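You operate a simulated robot arm through the tools that you are given. There is no shell and no other tool.

You run a simulated robot arm. Do the job below in one go: nothing can be reset, and whatever is moved stays where it is left.

## Task
Press holes in the grey tray and sow it by the sowing card.
Fine: the card's seed tin in the socket, seed dial at the card's number; one push of the wooden press, one press of the yellow button; carriage back at LOAD; leave the other trays.

Only the result counts: the job must be done as asked and must still hold three seconds after the hand-in. Knocking over, shifting, dropping, spilling or breaking anything else fails it.

## Robot
A 6-joint arm with a fingered hand, fixed in place. Base frame: the origin is at the foot of the arm, x ahead of it, y to its left, z up. Units: mm, degrees, N and s.
With the tool pointing down near the work surface it reaches from about 300 to 700 mm from the base axis. Its first joint turns from -166.0 to 166.0 degrees. Payload 4 kg.
The TCP is the grasp point between the finger pads, 22 mm short of the fingertips. In the tool frame z runs along the fingers and y along their closing line. Largest opening 112 mm; the body of the gripper starts 60 mm behind the TCP. The gripper is a hand of 4 fingers: y runs from the thumb to the fingers, the wrist lies at [0, 0, -218] in the tool frame, and closing takes about 1.5 s.
Orientation is told as [roll, pitch, yaw] about the base's x, y, z axes, in that order, counted from this pose: with the fingers straight down and closing along the base's y, the tool's x points along the base's -x, its y along +y and its z along -z.

## Interface
- The arm moves only by the tool apply_moves. Its arguments are lists of equal length, an entry for each row: "offset": the shift along the tool's x, y, z in units of 30 mm (1.0 is 30 mm), a list of three; "dr": the turn, a rotation vector about the tool's x, y, z in units of 5 degrees (1.0 is 5 degrees), a list of three; "claw": the closure in counts, from 0 (fully open) to 255 (shut). In form: {"offset": [[x, y, z], ...], "dr": [[ax, ay, az], ...], "claw": [claw, ...]}. A call has 1 to 20 rows; each row shifts and turns the commanded pose from where the row before left it, along the tool's axes as they then stand. A call with a number of a shift or a turn outside -1 to 1 is refused whole. Rows are played at 5 a second. More than 50 mm and 8.6 degrees between two rows, or a gripper value outside its range, and nothing of the call is played. Where a pose cannot be reached the arm comes as near as it can. A force on the tool above 40 N (or 10 N above the force at the start of the call, whichever is more), or a blocked arm, ends the call early, and 0.2 s more pass. Each finger travels about 45 mm/s and halts on what it meets, pressing with about 31 N; the grip force reading is that of the motor and also rises with nothing between the fingers. The clock runs only during rows and for 0.2 s after the last one: add rows that do not move to give the fingers time. It gives the time, the measured TCP pose, the force on the tool (base axes), the opening and the grip force at its end, in the units of the frame above (readings bear some noise), with the torque about the TCP (base axes, N m) and any sound that the robot's microphone picked up.
- Cameras (640 x 400 px; columns grow to the right, rows downward): "scene" is fixed at [233.5, -492.5, 1441.6]; the picture's right is [0.98, -0.18, 0.00], its down [-0.07, -0.38, -0.92] and it looks along [0.17, 0.91, -0.39] (base axes); focal length 327 px, centre (320, 200). "wrist" rides on the gripper at [69, 4, -83] in the tool frame; the picture's right is [-0.06, 1.00, 0.00], its down [-0.76, -0.05, -0.64] and it looks along [-0.64, -0.04, 0.77] (tool axes); focal length 243 px, centre (320, 200). There is no depth. A picture from a camera that has moved, and an enlarged one, comes with that camera's place and axes in the base frame and with its lens. The place of the scene camera against the robot may be out by one fixed shift of up to 25 mm in any direction.
- grab_frame(camera): a new picture of that camera. No time passes.
- preshape(shape): the hand has 4 fingers and takes this shape, open, in about a second: jaw (thumb against the fingers, like two jaws); tri (thumb and two fingers); tip (a fingertip pinch); poke (one finger out to press); point (the index stretched); flat (the hand flat); cup (the hand cupped); fist (a fist). The gripper value then closes the fingers along that shape, each until it touches; the sizes above hold for jaw. It gives what a move gives, with no picture.
- inspect(camera, box): a new picture of the part [left, top, right, bottom] of that camera's present view, enlarged. No time passes.
- finish_job(): hands the job in; it is judged then, once.

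Nothing tells you positions but the pictures and the camera data. Unless the task says otherwise, let go and move clear before handing in.

The tools are called as a command line: name --argument value ..., lists and objects as JSON in quotes. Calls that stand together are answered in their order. apply_moves: Moves the arm, as the interface text tells. Its arguments: {"type":"object","properties":{"offset":{"type":"array","items":{"type":"array","items":{"type":"number"}}},"dr":{"type":"array","items":{"type":"array","items":{"type":"number"}}},"claw":{"type":"array","items":{"type":"number"}}},"required":["offset","dr","claw"]} The other tools are called the same way: preshape (shape) gives the hand a shape; grab_frame (camera) takes a picture; inspect (camera, box) takes an enlarged picture of a part of a camera's view; finish_job () hands the job in.

At the start:

```text
time: 0.0
tcp_pos: [311.1, 99.3, 1345.4]
ee_rot: [0.0, 0.1, 0.0]
contact_force: [0.0, -0.2, -0.5]
moment: [0.0, 0.01, 0.0]
finger_gap: 111.7
finger_force: 0.1
shape: jaw
```

scene: 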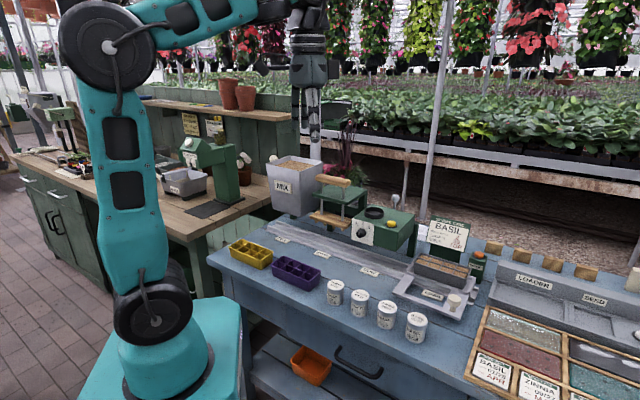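
wrist: 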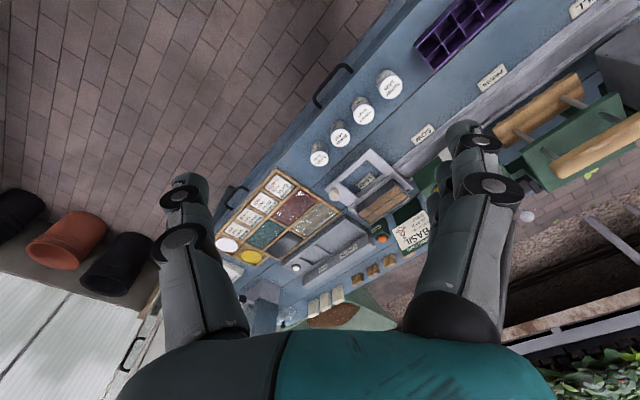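

I see a potting bench with trays, four seed tins, a press, a seeder with a dial and a sowing card. I'll look closer at each part before moving.

inspect --camera "scene" --box '[380, 200, 500, 320]'

inspect --camera "scene" --box '[260, 150, 420, 260]'

inspect --camera "scene" --box '[310, 260, 450, 350]'

inspect --camera "scene" --box '[460, 230, 640, 400]'

inspect --camera "scene" --box '[210, 220, 420, 320]'

```text
3.33 times, centred on (440, 260) of scene
camera zoom: at [233.5, -492.5, 1441.6], right [0.98, -0.18, 0.0], down [-0.07, -0.38, -0.92], along [0.17, 0.91, -0.39], focal length 1090 px, centre (-80, 0)
```

zoom: 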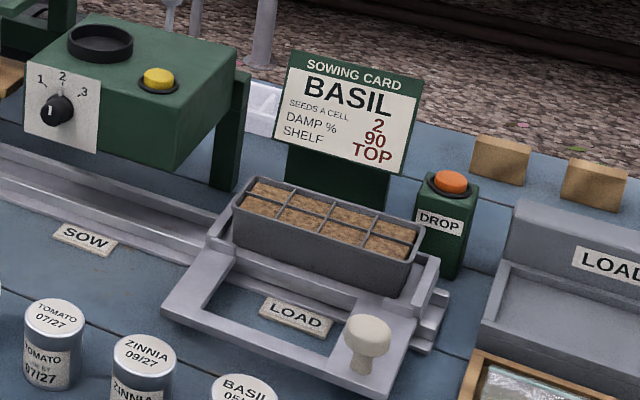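

```text
3.64 times, centred on (340, 205) of scene
camera zoom: at [233.5, -492.5, 1441.6], right [0.98, -0.18, 0.0], down [-0.07, -0.38, -0.92], along [0.17, 0.91, -0.39], focal length 1189 px, centre (247, 182)
```

zoom: 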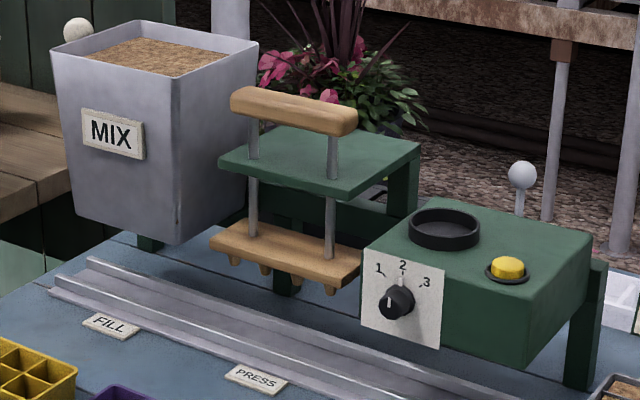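

```text
4.44 times, centred on (380, 305) of scene
camera zoom: at [233.5, -492.5, 1441.6], right [0.98, -0.18, 0.0], down [-0.07, -0.38, -0.92], along [0.17, 0.91, -0.39], focal length 1453 px, centre (53, -267)
```

zoom: 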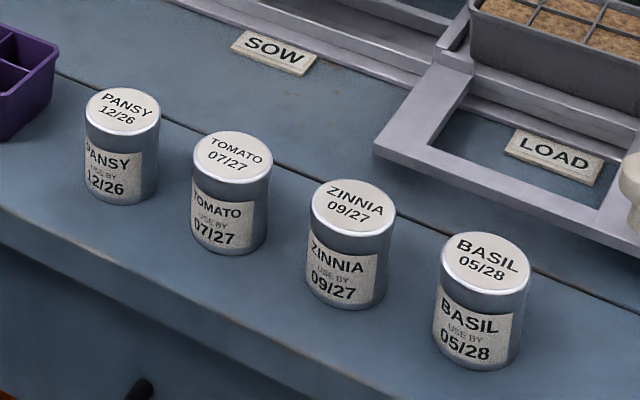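

```text
2.35 times, centred on (550, 315) of scene
camera zoom: at [233.5, -492.5, 1441.6], right [0.98, -0.18, 0.0], down [-0.07, -0.38, -0.92], along [0.17, 0.91, -0.39], focal length 769 px, centre (-221, -71)
```

zoom: 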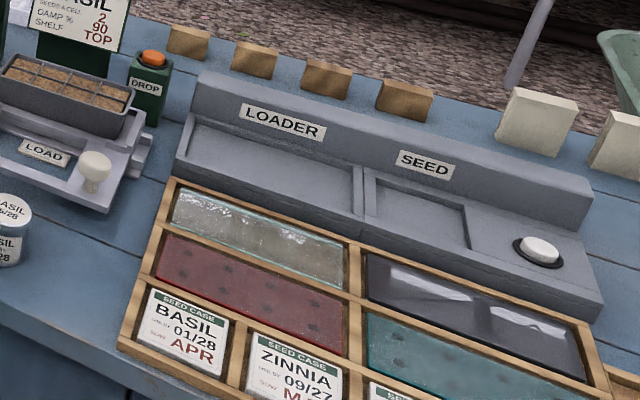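

```text
3.05 times, centred on (315, 270) of scene
camera zoom: at [233.5, -492.5, 1441.6], right [0.98, -0.18, 0.0], down [-0.07, -0.38, -0.92], along [0.17, 0.91, -0.39], focal length 997 px, centre (335, -13)
```

zoom: 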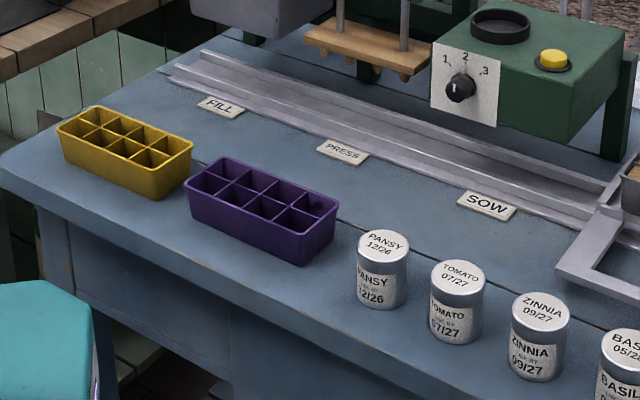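

The card reads BASIL, 2 seeds a cell; the basil tin is the rightmost of four. I'll look at the dial and at the wrist view in detail.

inspect --camera "scene" --box '[345, 205, 395, 245]'

inspect --camera "wrist" --box '[260, 40, 460, 220]'

inspect --camera "wrist" --box '[400, 0, 640, 220]'

```text
10.00 times, centred on (370, 225) of scene
camera zoom: at [233.5, -492.5, 1441.6], right [0.98, -0.18, 0.0], down [-0.07, -0.38, -0.92], along [0.17, 0.91, -0.39], focal length 3270 px, centre (-180, -50)
```

zoom: 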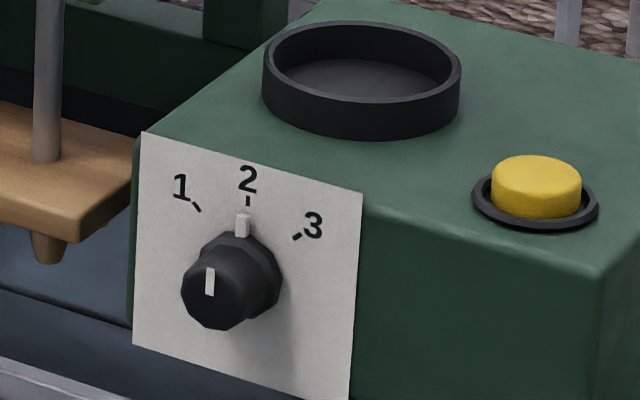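

```text
2.22 times, centred on (360, 130) of wrist
camera zoom: at [241.8, 103.2, 1427.6], right [0.06, 1.0, 0.0], down [0.76, -0.05, 0.64], along [0.64, -0.04, -0.77], focal length 539 px, centre (231, 356)
```

zoom: 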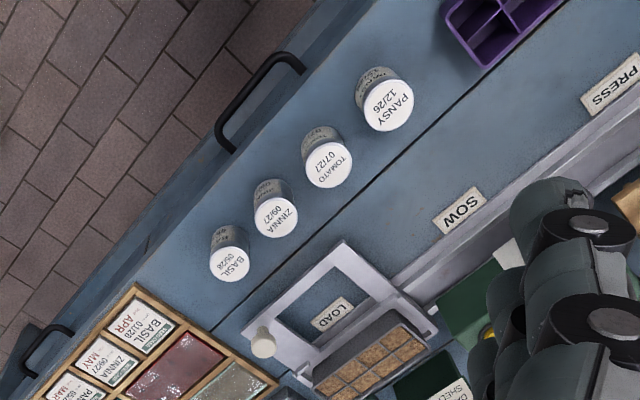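

```text
1.82 times, centred on (520, 110) of wrist
camera zoom: at [241.8, 103.2, 1427.6], right [0.06, 1.0, 0.0], down [0.76, -0.05, 0.64], along [0.64, -0.04, -0.77], focal length 441 px, centre (-44, 364)
```

zoom: 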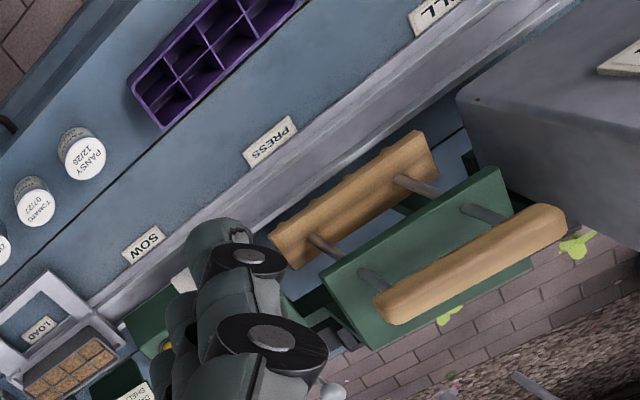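

The dial mark seems to sit at 2 already, which I'll verify up close; the bench looks turned about 45° to the base. I'll turn the hand to yaw 45 up high so the wrist camera faces the bench.

apply_moves --offset '[[0, 0, 0], [0, 0, 0], [0, 0, 0], [0, 0, 0], [0, 0, 0], [0, 0, 0], [0, 0, 0], [0, 0, 0], [0, 0, 0], [0, 0, 0]]' --dr '[[0, 0, -1], [0, 0, -1], [0, 0, -1], [0, 0, -1], [0, 0, -1], [0, 0, -1], [0, 0, -1], [0, 0, -1], [0, 0, -1], [0, 0, 0]]' --claw '[0, 0, 0, 0, 0, 0, 0, 0, 0, 0]'

grab_frame --camera "wrist"

```text
time: 2.2
tcp_pos: [310.9, 98.9, 1344.2]
ee_rot: [0.0, 0.0, 45.0]
contact_force: [0.1, 0.0, -0.1]
moment: [0.0, -0.01, -0.03]
finger_gap: 111.8
finger_force: 0.0
shape: jaw
```

```text
taken
camera wrist: at [259.1, 52.8, 1427.5], right [-0.66, 0.75, 0.0], down [0.57, 0.51, 0.64], along [0.48, 0.42, -0.77], focal length 243 px, centre (320, 200)
```

wrist: 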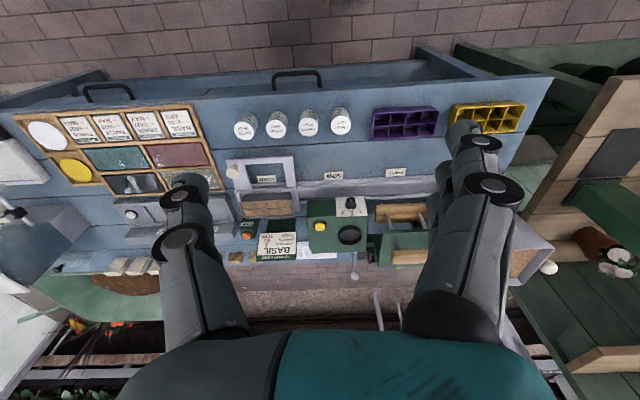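

The wrist view now shows the whole station nearly aligned with the picture. I'll zoom on each part to triangulate.

inspect --camera "wrist" --box '[210, 90, 370, 190]'

inspect --camera "wrist" --box '[290, 180, 450, 290]'

inspect --camera "wrist" --box '[210, 145, 310, 275]'

```text
4.00 times, centred on (290, 140) of wrist
camera zoom: at [259.1, 52.8, 1427.5], right [-0.66, 0.75, 0.0], down [0.57, 0.51, 0.64], along [0.48, 0.42, -0.77], focal length 970 px, centre (440, 440)
```

zoom: 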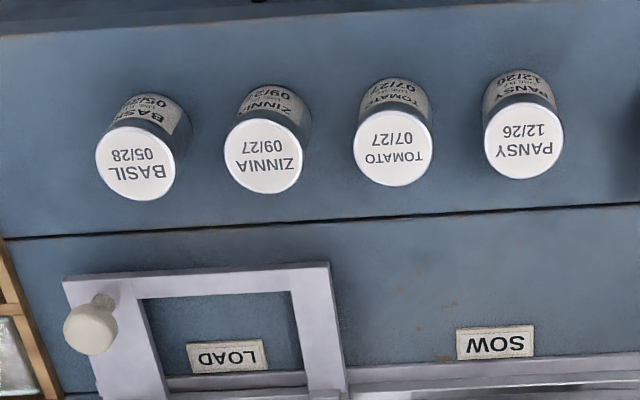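

```text
3.64 times, centred on (370, 235) of wrist
camera zoom: at [259.1, 52.8, 1427.5], right [-0.66, 0.75, 0.0], down [0.57, 0.51, 0.64], along [0.48, 0.42, -0.77], focal length 882 px, centre (138, 73)
```

zoom: 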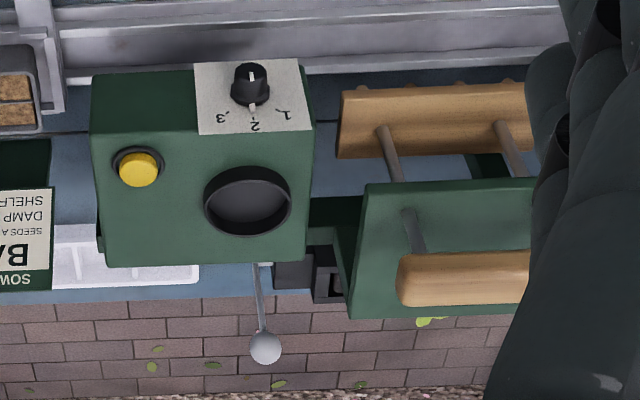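

```text
3.08 times, centred on (260, 210) of wrist
camera zoom: at [259.1, 52.8, 1427.5], right [-0.66, 0.75, 0.0], down [0.57, 0.51, 0.64], along [0.48, 0.42, -0.77], focal length 746 px, centre (505, 169)
```

zoom: 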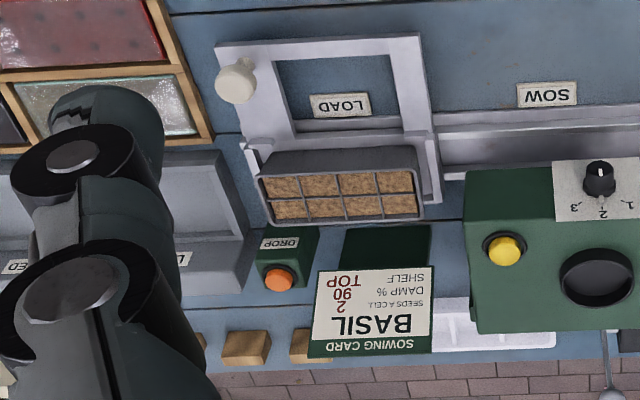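

Now I'll move lower and forward for a second viewpoint to triangulate.

apply_moves --offset '[[-0.917, 0.417, 0.833], [-0.917, 0.417, 0.833], [-0.917, 0.417, 0.833], [-0.917, 0.417, 0.833], [0, 0, 0]]' --dr '[[0, 0, 0], [0, 0, 0], [0, 0, 0], [0, 0, 0], [0, 0, 0]]' --claw '[0, 0, 0, 0, 0]'

grab_frame --camera "wrist"

grab_frame --camera "scene"

```text
time: 3.4
tcp_pos: [354.5, 213.4, 1244.1]
ee_rot: [0.1, -0.1, 45.1]
contact_force: [0.6, -0.3, -0.8]
moment: [-0.01, 0.01, 0.01]
finger_gap: 111.8
finger_force: 0.2
shape: jaw
```

```text
taken
camera wrist: at [301.8, 167.6, 1327.7], right [-0.66, 0.75, 0.0], down [0.57, 0.51, 0.64], along [0.48, 0.42, -0.77], focal length 243 px, centre (320, 200)
```

wrist: 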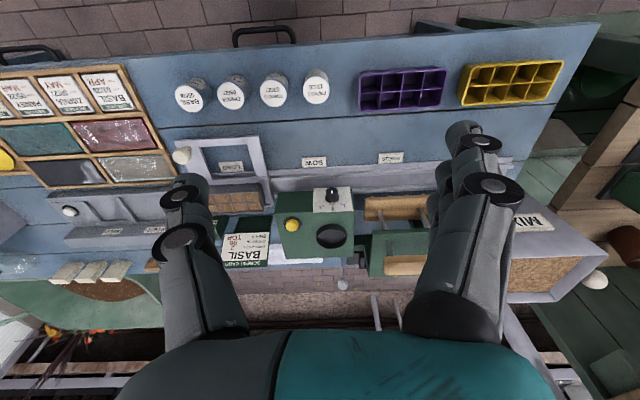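

```text
taken
```

scene: 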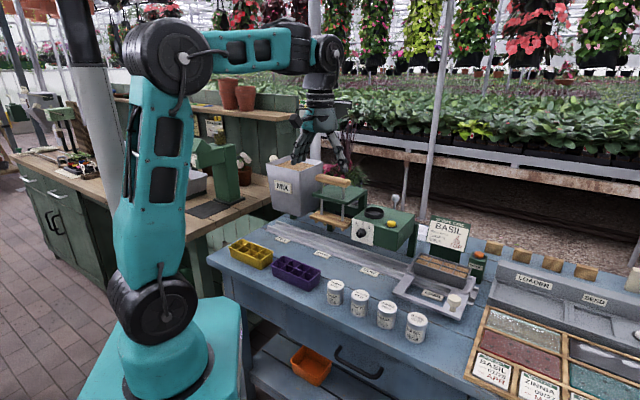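

inspect --camera "wrist" --box '[160, 60, 340, 180]'

inspect --camera "wrist" --box '[260, 170, 440, 300]'

inspect --camera "wrist" --box '[320, 130, 560, 290]'

```text
3.33 times, centred on (250, 120) of wrist
camera zoom: at [301.8, 167.6, 1327.7], right [-0.66, 0.75, 0.0], down [0.57, 0.51, 0.64], along [0.48, 0.42, -0.77], focal length 809 px, centre (553, 467)
```

zoom: 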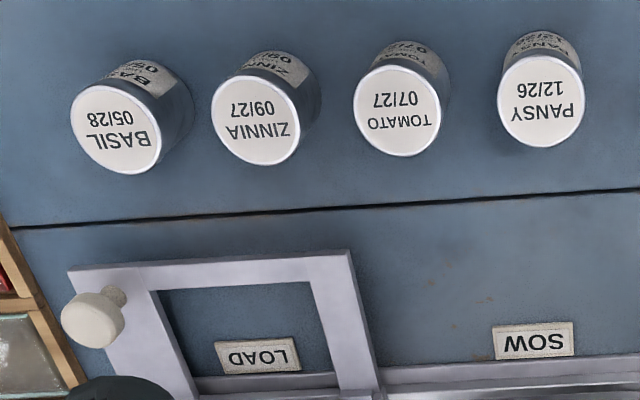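

```text
3.08 times, centred on (350, 235) of wrist
camera zoom: at [301.8, 167.6, 1327.7], right [-0.66, 0.75, 0.0], down [0.57, 0.51, 0.64], along [0.48, 0.42, -0.77], focal length 746 px, centre (228, 92)
```

zoom: 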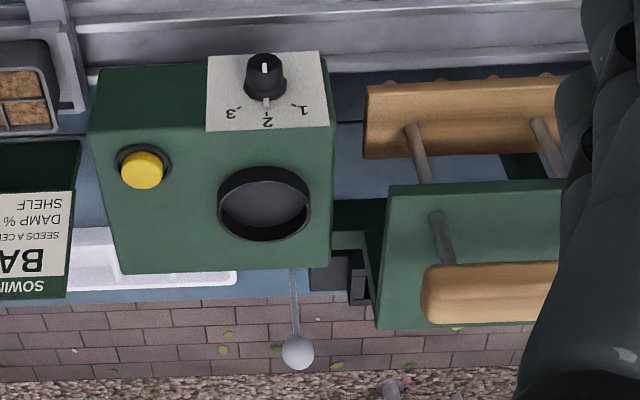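

```text
2.50 times, centred on (440, 210) of wrist
camera zoom: at [301.8, 167.6, 1327.7], right [-0.66, 0.75, 0.0], down [0.57, 0.51, 0.64], along [0.48, 0.42, -0.77], focal length 606 px, centre (20, 175)
```

zoom: 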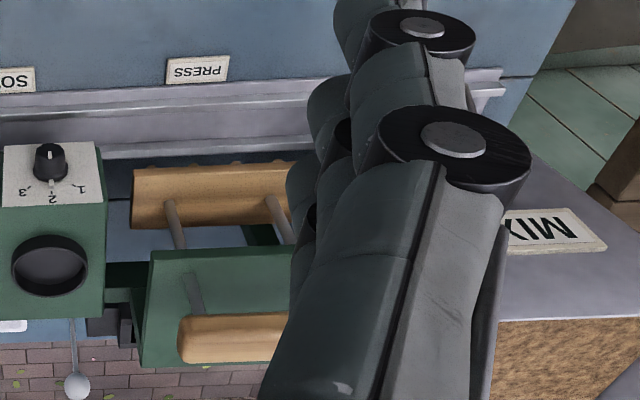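

I have good estimates (bench z≈795, tins along b≈464 in a 45° frame, knob near (699,118,858), socket rim near (587,455,965)). Next I look from further left to locate the press.

apply_moves --offset '[[0, 0.9, 0], [0, 0.9, 0], [0, 0.9, 0], [0, 0.9, 0], [0, 0, 0]]' --dr '[[0, 0, 0], [0, 0, 0], [0, 0, 0], [0, 0, 0], [0, 0, 0]]' --claw '[0, 0, 0, 0, 0]'

grab_frame --camera "wrist"

inspect --camera "wrist" --box '[240, 150, 440, 300]'

```text
time: 4.6
tcp_pos: [276.2, 290.6, 1244.8]
ee_rot: [-0.1, 0.0, 45.1]
contact_force: [0.9, -0.9, -1.3]
moment: [0.01, 0.0, 0.02]
finger_gap: 112.1
finger_force: 0.1
shape: jaw
```

```text
taken
camera wrist: at [224.7, 242.9, 1326.8], right [-0.66, 0.75, 0.0], down [0.58, 0.51, 0.64], along [0.48, 0.42, -0.77], focal length 243 px, centre (320, 200)
```

wrist: 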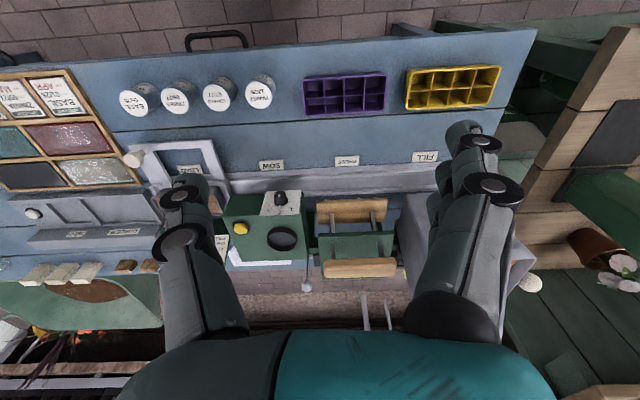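

```text
2.67 times, centred on (340, 225) of wrist
camera zoom: at [224.7, 242.9, 1326.8], right [-0.66, 0.75, 0.0], down [0.58, 0.51, 0.64], along [0.48, 0.42, -0.77], focal length 647 px, centre (267, 133)
```

zoom: 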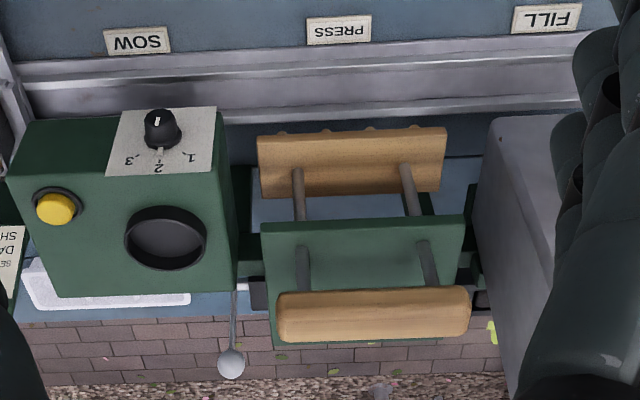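

The press handle's centre comes out near (460,547,1064), right in line with the PRESS label; the dial reads 2 in all views. Now I'll move above the BASIL tin and partly close the hand so the fingers fit between tins.

apply_moves --offset '[[-0.152, -0.857, 0.488], [-0.152, -0.857, 0.488], [-0.152, -0.857, 0.488], [-0.152, -0.857, 0.488], [-0.152, -0.857, 0.488], [-0.152, -0.857, 0.488], [-0.152, -0.857, 0.488], [-0.152, -0.857, 0.488], [-0.152, -0.857, 0.488], [-0.152, -0.857, 0.488], [-0.152, -0.857, 0.488], [-0.152, -0.857, 0.488], [-0.152, -0.857, 0.488], [-0.152, -0.857, 0.488], [0, 0, 0], [0, 0, 0]]' --dr '[[0, 0, 0], [0, 0, 0], [0, 0, 0], [0, 0, 0], [0, 0, 0], [0, 0, 0], [0, 0, 0], [0, 0, 0], [0, 0, 0], [0, 0, 0], [0, 0, 0], [0, 0, 0], [0, 0, 0], [0, 0, 0], [0, 0, 0], [0, 0, 0]]' --claw '[0, 0, 0, 0, 0, 0, 0, 0, 80, 80, 80, 80, 80, 80, 80, 80]'

grab_frame --camera "wrist"

grab_frame --camera "scene"

```text
time: 8.0
tcp_pos: [579.3, 81.0, 1040.2]
ee_rot: [-0.1, 0.0, 45.0]
contact_force: [-0.9, -0.5, -0.3]
moment: [0.01, 0.0, -0.01]
finger_gap: 77.2
finger_force: 0.1
shape: jaw
```

```text
taken
camera wrist: at [525.3, 34.2, 1123.3], right [-0.66, 0.75, 0.0], down [0.57, 0.51, 0.64], along [0.48, 0.42, -0.77], focal length 243 px, centre (320, 200)
```

wrist: 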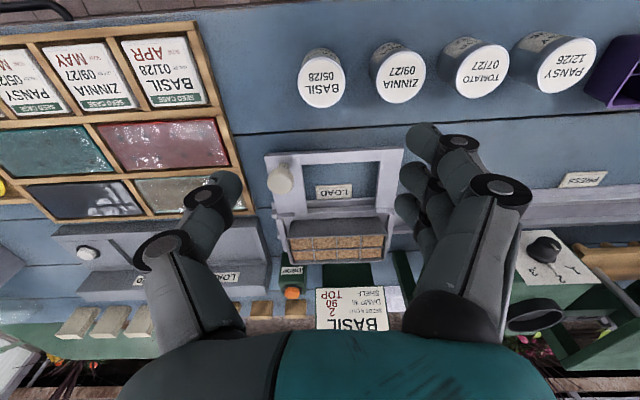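

```text
taken
```

scene: 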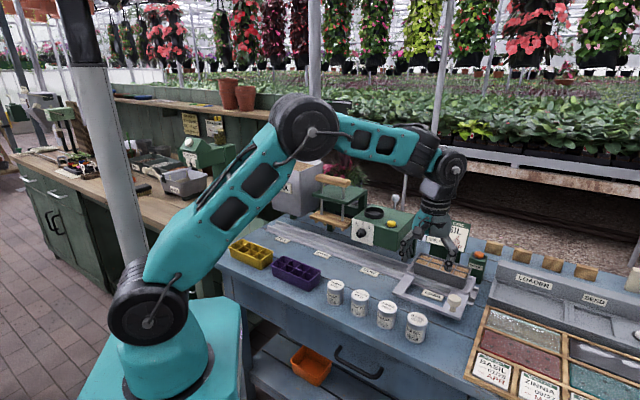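

The hand is nearly above the BASIL tin with a 77 mm gap. I'll zoom on the tin and the dial to refine.

inspect --camera "wrist" --box '[280, 30, 440, 130]'

inspect --camera "wrist" --box '[500, 210, 640, 340]'

inspect --camera "wrist" --box '[240, 130, 420, 280]'

```text
4.00 times, centred on (360, 80) of wrist
camera zoom: at [525.3, 34.2, 1123.3], right [-0.66, 0.75, 0.0], down [0.57, 0.51, 0.64], along [0.48, 0.42, -0.77], focal length 970 px, centre (160, 680)
```

zoom: 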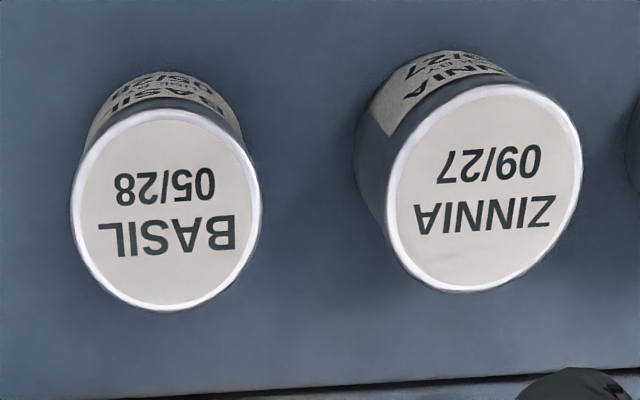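

```text
3.08 times, centred on (570, 275) of wrist
camera zoom: at [525.3, 34.2, 1123.3], right [-0.66, 0.75, 0.0], down [0.57, 0.51, 0.64], along [0.48, 0.42, -0.77], focal length 746 px, centre (-449, -31)
```

zoom: 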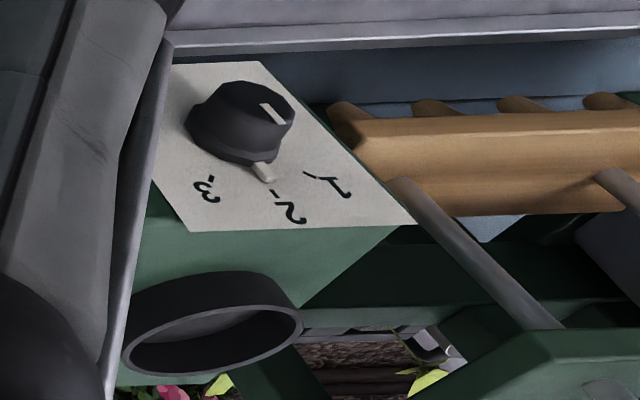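

```text
2.67 times, centred on (330, 205) of wrist
camera zoom: at [525.3, 34.2, 1123.3], right [-0.66, 0.75, 0.0], down [0.57, 0.51, 0.64], along [0.48, 0.42, -0.77], focal length 647 px, centre (293, 187)
```

zoom: 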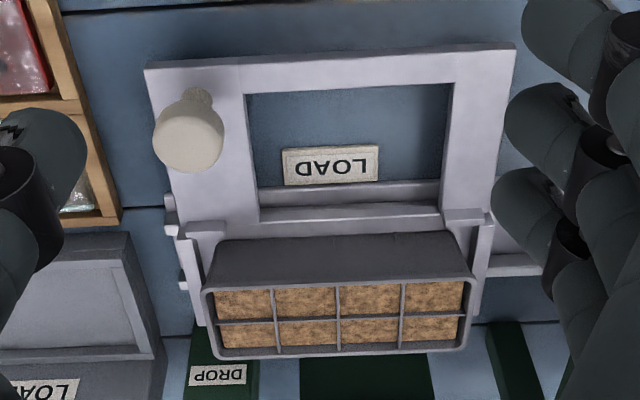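

Tin centre is within ~2 mm of the hand's axis, and the dial clearly points at 2. I'll correct, narrow the gap to ~69 mm, and go down to just above the tin for a check.

apply_moves --offset '[[0.055, 0.047, 0.8], [0, 0, 0.85], [0, 0, 0.85], [0, 0, 0.85], [0, 0, 0.85], [0, 0, 0.85], [0, 0, 0]]' --dr '[[0, 0, 0], [0, 0, 0], [0, 0, 0], [0, 0, 0], [0, 0, 0], [0, 0, 0], [0, 0, 0]]' --claw '[98, 98, 98, 98, 98, 98, 98]'

grab_frame --camera "wrist"

inspect --camera "scene" --box '[370, 240, 470, 350]'

```text
time: 9.6
tcp_pos: [576.8, 81.1, 887.6]
ee_rot: [0.0, -0.1, 45.0]
contact_force: [0.1, 0.0, 0.1]
moment: [0.01, 0.02, -0.02]
finger_gap: 69.2
finger_force: 0.0
shape: jaw
```

```text
taken
camera wrist: at [523.2, 33.5, 971.7], right [-0.66, 0.75, 0.0], down [0.57, 0.51, 0.64], along [0.48, 0.42, -0.77], focal length 243 px, centre (320, 200)
```

wrist: 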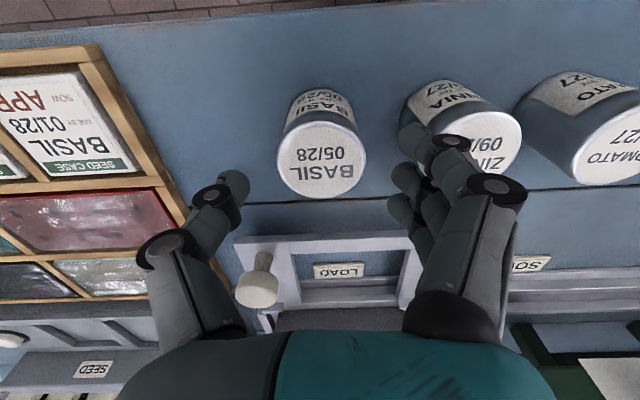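

```text
3.64 times, centred on (420, 295) of scene
camera zoom: at [233.5, -492.5, 1441.6], right [0.98, -0.18, 0.0], down [-0.07, -0.38, -0.92], along [0.17, 0.91, -0.39], focal length 1189 px, centre (-44, -146)
```

zoom: 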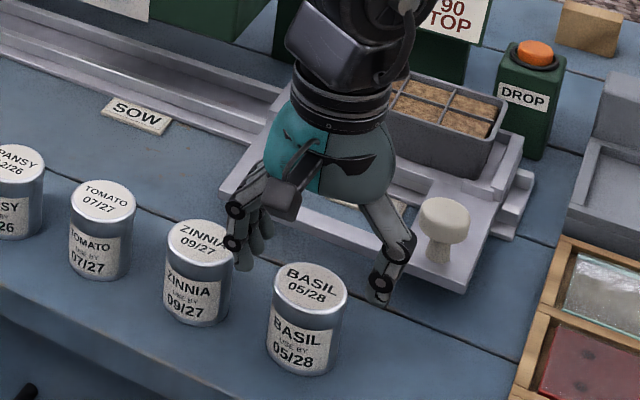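

Aligned over the tin; the finger tips clear the ZINNIA tin. Going down 44 mm and closing.

apply_moves --offset '[[0, 0, 0.5], [0, 0, 0.5], [0, 0, 0.48], [0, 0, 0]]' --dr '[[0, 0, 0], [0, 0, 0], [0, 0, 0], [0, 0, 0]]' --claw '[98, 98, 98, 98]'

grab_frame --camera "wrist"

inspect --camera "scene" --box '[370, 250, 460, 350]'

```text
time: 10.6
tcp_pos: [575.4, 81.5, 844.9]
ee_rot: [-0.1, -0.1, 45.0]
contact_force: [-0.9, 0.0, -0.2]
moment: [0.05, 0.02, -0.03]
finger_gap: 69.1
finger_force: 0.1
shape: jaw
```

```text
taken
camera wrist: at [523.5, 34.2, 927.7], right [-0.66, 0.75, 0.0], down [0.57, 0.51, 0.64], along [0.48, 0.42, -0.77], focal length 243 px, centre (320, 200)
```

wrist: 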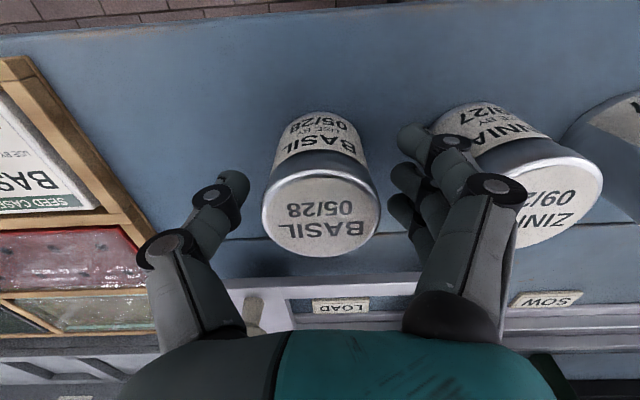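

```text
4.00 times, centred on (415, 300) of scene
camera zoom: at [233.5, -492.5, 1441.6], right [0.98, -0.18, 0.0], down [-0.07, -0.38, -0.92], along [0.17, 0.91, -0.39], focal length 1308 px, centre (-60, -200)
```

zoom: 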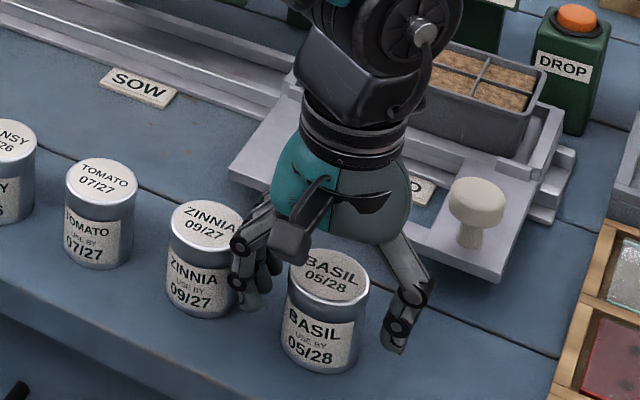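

apply_moves --offset '[[0, 0, 0], [0, 0, 0], [0, 0, 0], [0, 0, 0], [0, 0, 0], [0, 0, 0], [0, 0, 0], [0, 0, 0]]' --dr '[[0, 0, 0], [0, 0, 0], [0, 0, 0], [0, 0, 0], [0, 0, 0], [0, 0, 0], [0, 0, 0], [0, 0, 0]]' --claw '[120, 140, 160, 200, 220, 220, 220, 220]'

grab_frame --camera "wrist"

inspect --camera "scene" --box '[370, 250, 460, 350]'

```text
time: 12.4
tcp_pos: [575.6, 81.3, 844.7]
ee_rot: [-0.1, 0.1, 45.0]
contact_force: [-1.0, 0.3, 0.0]
moment: [-0.04, -0.02, 0.02]
finger_gap: 37.3
finger_force: 30.9
shape: jaw
```

```text
taken
camera wrist: at [523.4, 34.2, 927.8], right [-0.66, 0.75, 0.0], down [0.58, 0.51, 0.64], along [0.48, 0.42, -0.77], focal length 243 px, centre (320, 200)
```

wrist: 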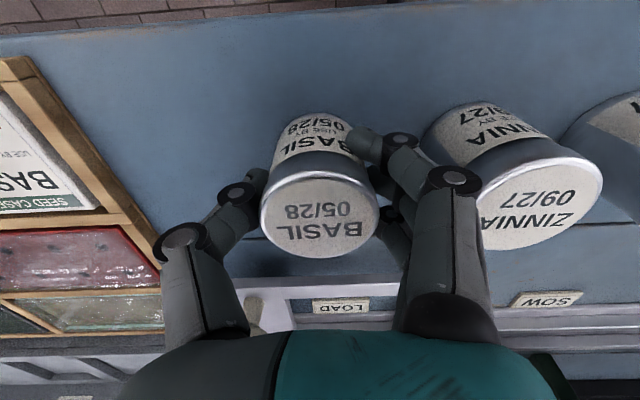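

```text
4.00 times, centred on (415, 300) of scene
camera zoom: at [233.5, -492.5, 1441.6], right [0.98, -0.18, 0.0], down [-0.07, -0.38, -0.92], along [0.17, 0.91, -0.39], focal length 1308 px, centre (-60, -200)
```

zoom: 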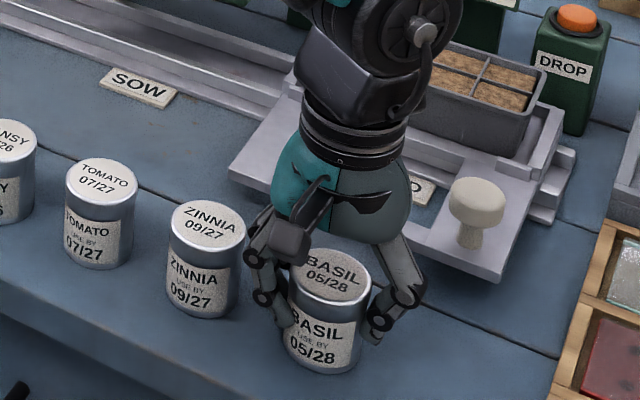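

The tin is held (31 N) without having shifted. I'll lift straight up and carry it toward the seeder.

apply_moves --offset '[[0, 0, -0.3], [0, 0, -0.6], [0, 0, -0.98], [0, 0, -0.98], [0, 0, -0.98], [0, 0, -0.98], [0, 0, -0.98], [0, 0, -0.98], [0, 0, -0.98], [0, 0, 0]]' --dr '[[0, 0, 0], [0, 0, 0], [0, 0, 0], [0, 0, 0], [0, 0, 0], [0, 0, 0], [0, 0, 0], [0, 0, 0], [0, 0, 0], [0, 0, 0]]' --claw '[220, 220, 220, 220, 220, 220, 220, 220, 220, 220]'

grab_frame --camera "wrist"

grab_frame --camera "scene"

```text
time: 14.6
tcp_pos: [577.8, 80.6, 1079.0]
ee_rot: [0.0, 0.0, 45.1]
contact_force: [-0.2, -0.1, -0.6]
moment: [0.02, -0.02, -0.02]
finger_gap: 37.5
finger_force: 31.1
shape: jaw
```

```text
taken
camera wrist: at [523.3, 33.6, 1160.5], right [-0.66, 0.75, 0.0], down [0.58, 0.51, 0.64], along [0.48, 0.42, -0.77], focal length 243 px, centre (320, 200)
```

wrist: 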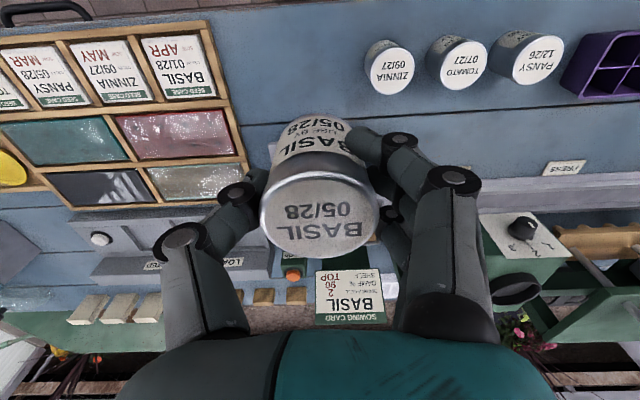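

```text
taken
```

scene: 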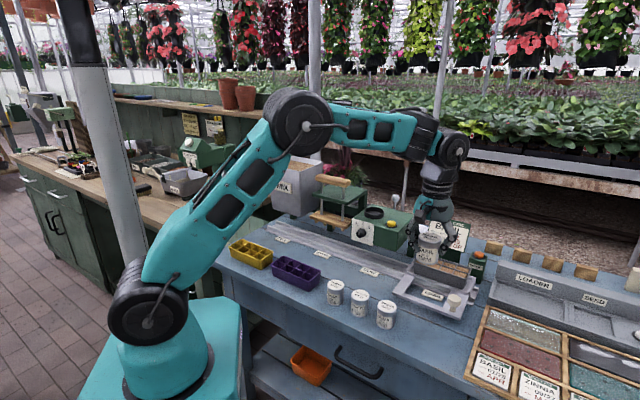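

The tin is up and upright. Carrying it to in front of the socket at the same height.

apply_moves --offset '[[-0.3, 0.86, 0], [-0.46, 0.86, 0], [-0.46, 0.86, 0], [-0.46, 0.86, 0], [-0.46, 0.86, 0], [-0.46, 0.86, 0], [-0.46, 0.86, 0], [-0.46, 0.86, 0], [-0.46, 0.86, 0], [-0.46, 0.86, 0], [0, 0, 0], [0, 0, 0]]' --dr '[[0, 0, 0], [0, 0, 0], [0, 0, 0], [0, 0, 0], [0, 0, 0], [0, 0, 0], [0, 0, 0], [0, 0, 0], [0, 0, 0], [0, 0, 0], [0, 0, 0], [0, 0, 0]]' --claw '[220, 220, 220, 220, 220, 220, 220, 220, 220, 220, 220, 220]'

grab_frame --camera "wrist"

inspect --camera "scene" --box '[300, 150, 460, 260]'

```text
time: 17.2
tcp_pos: [485.9, 357.1, 1077.8]
ee_rot: [0.0, 0.0, 45.1]
contact_force: [0.7, 0.1, -1.1]
moment: [-0.01, 0.02, 0.03]
finger_gap: 37.0
finger_force: 31.1
shape: jaw
```

```text
taken
camera wrist: at [434.3, 309.7, 1160.4], right [-0.66, 0.75, 0.0], down [0.58, 0.51, 0.64], along [0.48, 0.42, -0.77], focal length 243 px, centre (320, 200)
```

wrist: 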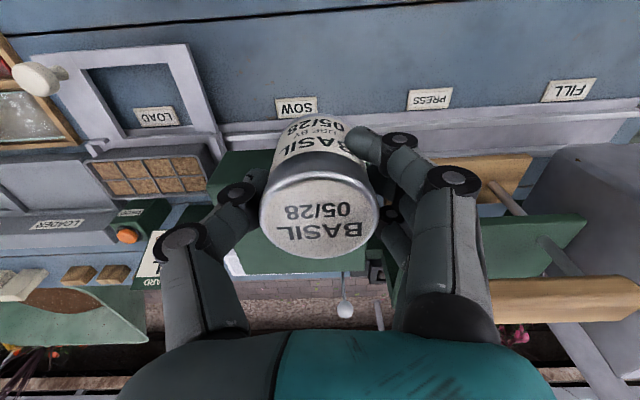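

```text
3.64 times, centred on (380, 205) of scene
camera zoom: at [233.5, -492.5, 1441.6], right [0.98, -0.18, 0.0], down [-0.07, -0.38, -0.92], along [0.17, 0.91, -0.39], focal length 1189 px, centre (102, 182)
```

zoom: 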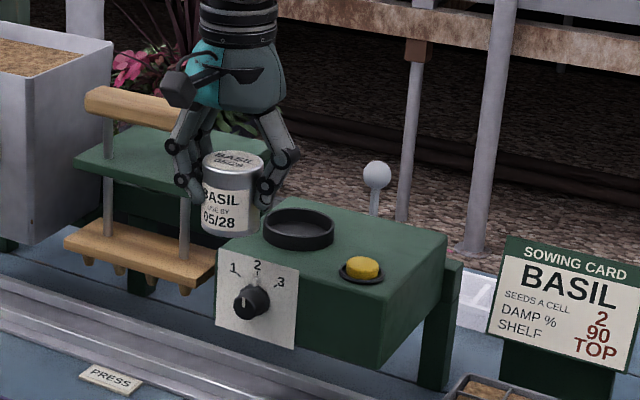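

The tin hides the socket from the wrist camera here, so I'll go a little up and to the side of the socket for an exact look (this also tests the reach).

apply_moves --offset '[[-0.4, -0.333, -0.5], [-0.8, -0.333, -0.5], [-0.8, -0.333, -0.5], [-0.8, -0.333, 0], [-0.8, -0.333, 0], [-0.8, -0.333, 0], [0, 0, 0], [0, 0, 0]]' --dr '[[0, 0, 0], [0, 0, 0], [0, 0, 0], [0, 0, 0], [0, 0, 0], [0, 0, 0], [0, 0, 0], [0, 0, 0]]' --claw '[220, 220, 220, 220, 220, 220, 220, 220]'

grab_frame --camera "wrist"

grab_frame --camera "scene"

```text
time: 19.0
tcp_pos: [544.6, 375.9, 1114.1]
ee_rot: [0.0, 0.0, 45.0]
contact_force: [-0.3, 0.3, -1.9]
moment: [0.01, 0.0, 0.0]
finger_gap: 37.0
finger_force: 30.7
shape: jaw
out of reach, approached as far as the arm can: row 3, 4, 5, 6
```

```text
taken
camera wrist: at [490.5, 329.5, 1197.7], right [-0.66, 0.75, 0.0], down [0.58, 0.51, 0.64], along [0.48, 0.42, -0.77], focal length 243 px, centre (320, 200)
```

wrist: 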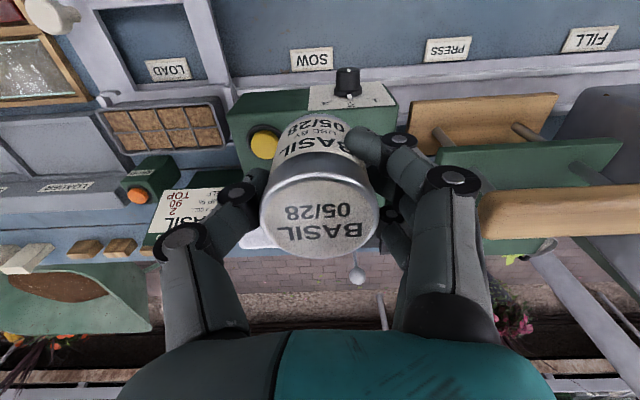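

```text
taken
```

scene: 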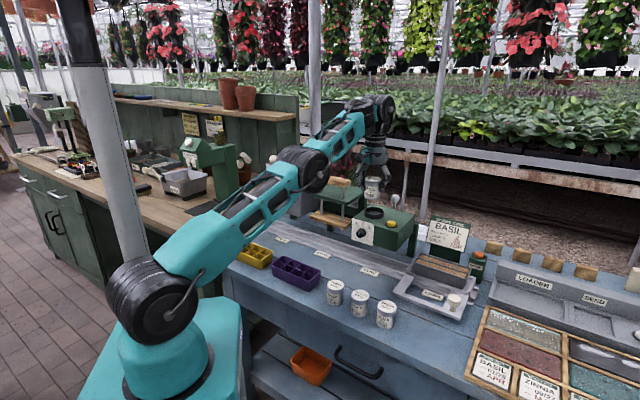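

The arm cannot reach the socket with the hand vertical (limit ≈ 660 mm at this height), so I need to hold the tin with the hand tilted outward. I'll bring the tin back, set it down at its place, and regrip it tilted; first backing out.

apply_moves --offset '[[0.88, 0, 0], [0.88, 0, 0], [0.88, 0, 0], [0.88, 0, 0], [0.88, 0, 0], [0, 0, 0], [0, 0, 0]]' --dr '[[0, 0, 0], [0, 0, 0], [0, 0, 0], [0, 0, 0], [0, 0, 0], [0, 0, 0], [0, 0, 0]]' --claw '[220, 220, 220, 220, 220, 220, 220]'

grab_frame --camera "wrist"

```text
time: 20.6
tcp_pos: [449.6, 282.0, 1115.0]
ee_rot: [0.0, -0.1, 45.0]
contact_force: [0.6, -0.2, 0.0]
moment: [-0.01, 0.03, 0.02]
finger_gap: 36.9
finger_force: 31.3
shape: jaw
```

```text
taken
camera wrist: at [396.7, 235.4, 1197.5], right [-0.66, 0.75, 0.0], down [0.57, 0.51, 0.64], along [0.48, 0.42, -0.77], focal length 243 px, centre (320, 200)
```

wrist: 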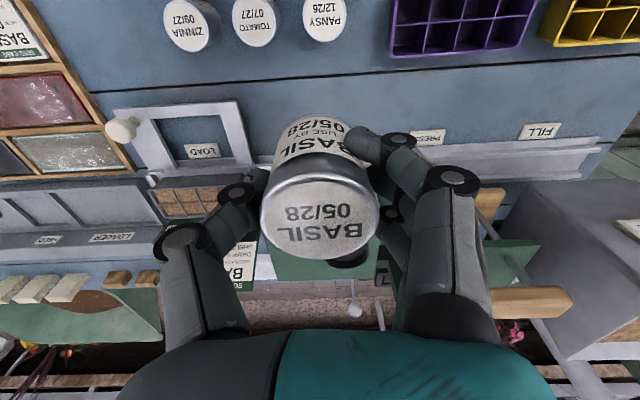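

The commanded pose re-anchors at the reached pose, good. Now carrying the tin back over its original spot.

apply_moves --offset '[[0.176, -0.77, 0.3], [0.176, -0.77, 0.5], [0.176, -0.77, 0.5], [0.176, -0.77, 0.5], [0.176, -0.77, 0.5], [0.176, -0.77, 0.5], [0.176, -0.77, 0.5], [0.176, -0.77, 0.5], [0.176, -0.77, 0.5], [0.176, -0.77, 0.5], [0, 0, 0], [0, 0, 0]]' --dr '[[0, 0, 0], [0, 0, 0], [0, 0, 0], [0, 0, 0], [0, 0, 0], [0, 0, 0], [0, 0, 0], [0, 0, 0], [0, 0, 0], [0, 0, 0], [0, 0, 0], [0, 0, 0]]' --claw '[220, 220, 220, 220, 220, 220, 220, 220, 220, 220, 220, 220]'

grab_frame --camera "wrist"

inspect --camera "scene" --box '[320, 200, 480, 340]'

```text
time: 23.2
tcp_pos: [576.6, 82.2, 969.6]
ee_rot: [0.0, -0.1, 45.0]
contact_force: [0.4, 0.4, -0.3]
moment: [0.0, 0.02, 0.04]
finger_gap: 36.8
finger_force: 30.9
shape: jaw
```

```text
taken
camera wrist: at [523.4, 35.6, 1052.2], right [-0.66, 0.75, 0.0], down [0.58, 0.51, 0.64], along [0.48, 0.42, -0.77], focal length 243 px, centre (320, 200)
```

wrist: 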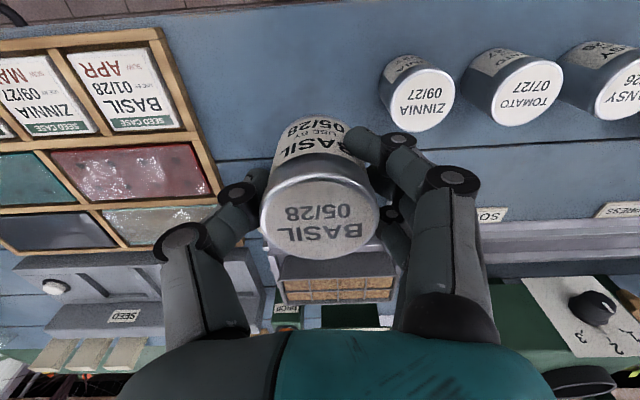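

```text
2.86 times, centred on (400, 270) of scene
camera zoom: at [233.5, -492.5, 1441.6], right [0.98, -0.18, 0.0], down [-0.07, -0.38, -0.92], along [0.17, 0.91, -0.39], focal length 934 px, centre (91, 0)
```

zoom: 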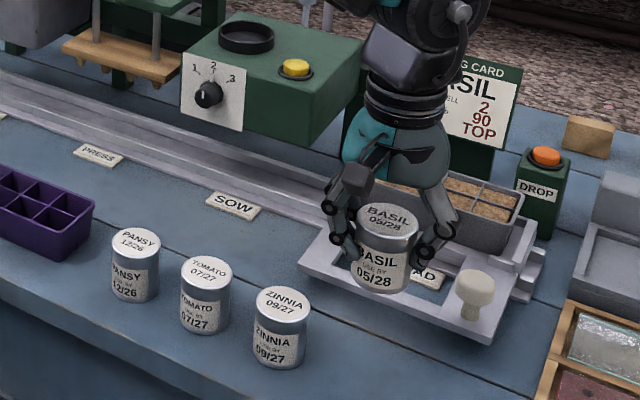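

apply_moves --offset '[[0, 0, 0.8], [0, 0, 0.8], [0, 0, 0.8], [0, 0, 0.8], [0, 0, 0.5], [0, 0, 0.3], [0, 0, 0]]' --dr '[[0, 0, 0], [0, 0, 0], [0, 0, 0], [0, 0, 0], [0, 0, 0], [0, 0, 0], [0, 0, 0]]' --claw '[220, 220, 220, 220, 220, 220, 220]'

grab_frame --camera "wrist"

inspect --camera "scene" --box '[370, 250, 460, 350]'

```text
time: 24.8
tcp_pos: [576.2, 81.1, 850.0]
ee_rot: [0.0, 0.0, 45.0]
contact_force: [-0.5, -0.6, -0.3]
moment: [-0.02, 0.02, 0.01]
finger_gap: 37.0
finger_force: 30.9
shape: jaw
```

```text
taken
camera wrist: at [523.3, 34.7, 932.8], right [-0.66, 0.75, 0.0], down [0.58, 0.51, 0.64], along [0.48, 0.42, -0.77], focal length 243 px, centre (320, 200)
```

wrist: 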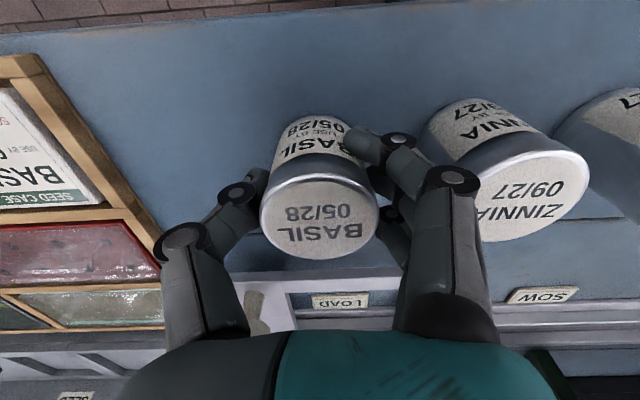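

```text
4.00 times, centred on (415, 300) of scene
camera zoom: at [233.5, -492.5, 1441.6], right [0.98, -0.18, 0.0], down [-0.07, -0.38, -0.92], along [0.17, 0.91, -0.39], focal length 1308 px, centre (-60, -200)
```

zoom: 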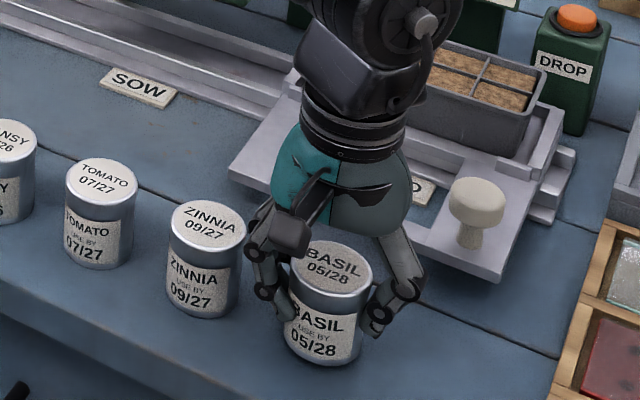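

apply_moves --offset '[[0, 0, 0.1], [0, 0, 0.04], [0, 0, 0.025], [0, 0, 0]]' --dr '[[0, 0, 0], [0, 0, 0], [0, 0, 0], [0, 0, 0]]' --claw '[220, 220, 220, 220]'

inspect --camera "wrist" --box '[240, 90, 420, 280]'

```text
time: 25.8
tcp_pos: [576.0, 82.3, 845.1]
ee_rot: [0.1, 0.0, 45.0]
contact_force: [0.0, -0.6, -0.3]
moment: [-0.04, 0.0, -0.01]
finger_gap: 36.7
finger_force: 31.0
shape: jaw
```

```text
2.11 times, centred on (330, 185) of wrist
camera zoom: at [523.1, 35.3, 928.2], right [-0.66, 0.75, 0.0], down [0.58, 0.51, 0.64], along [0.48, 0.42, -0.77], focal length 511 px, centre (299, 232)
```

zoom: 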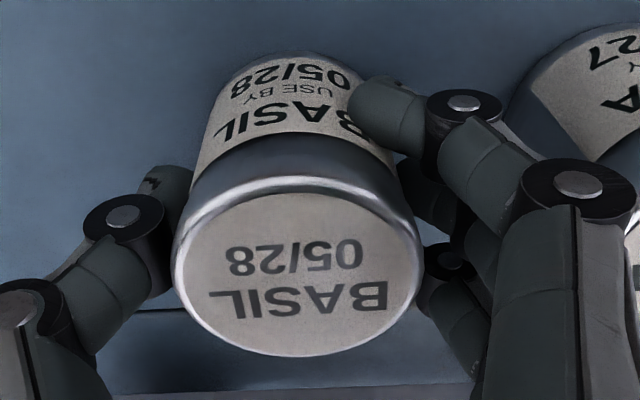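

apply_moves --offset '[[0, 0, 0.015], [0, 0, 0.015], [0, 0, 0]]' --dr '[[0, 0, 0], [0, 0, 0], [0, 0, 0]]' --claw '[220, 220, 220]'

```text
time: 26.6
tcp_pos: [574.7, 82.9, 844.3]
ee_rot: [-0.1, -0.1, 45.1]
contact_force: [-0.8, 0.9, -0.6]
moment: [0.02, 0.03, -0.01]
finger_gap: 36.5
finger_force: 31.2
shape: jaw
```

apply_moves --offset '[[0, 0, 0.015], [0, 0, 0.015], [0, 0, 0]]' --dr '[[0, 0, 0], [0, 0, 0], [0, 0, 0]]' --claw '[220, 220, 220]'

inspect --camera "scene" --box '[370, 250, 460, 350]'

```text
time: 27.4
tcp_pos: [574.8, 81.7, 843.3]
ee_rot: [0.0, 0.0, 44.9]
contact_force: [1.4, 0.6, 4.3]
moment: [0.05, 0.02, -0.02]
finger_gap: 37.0
finger_force: 30.8
shape: jaw
```

```text
4.00 times, centred on (415, 300) of scene
camera zoom: at [233.5, -492.5, 1441.6], right [0.98, -0.18, 0.0], down [-0.07, -0.38, -0.92], along [0.17, 0.91, -0.39], focal length 1308 px, centre (-60, -200)
```

zoom: 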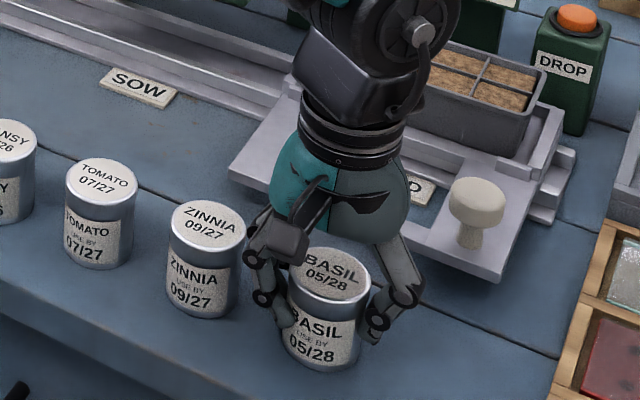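

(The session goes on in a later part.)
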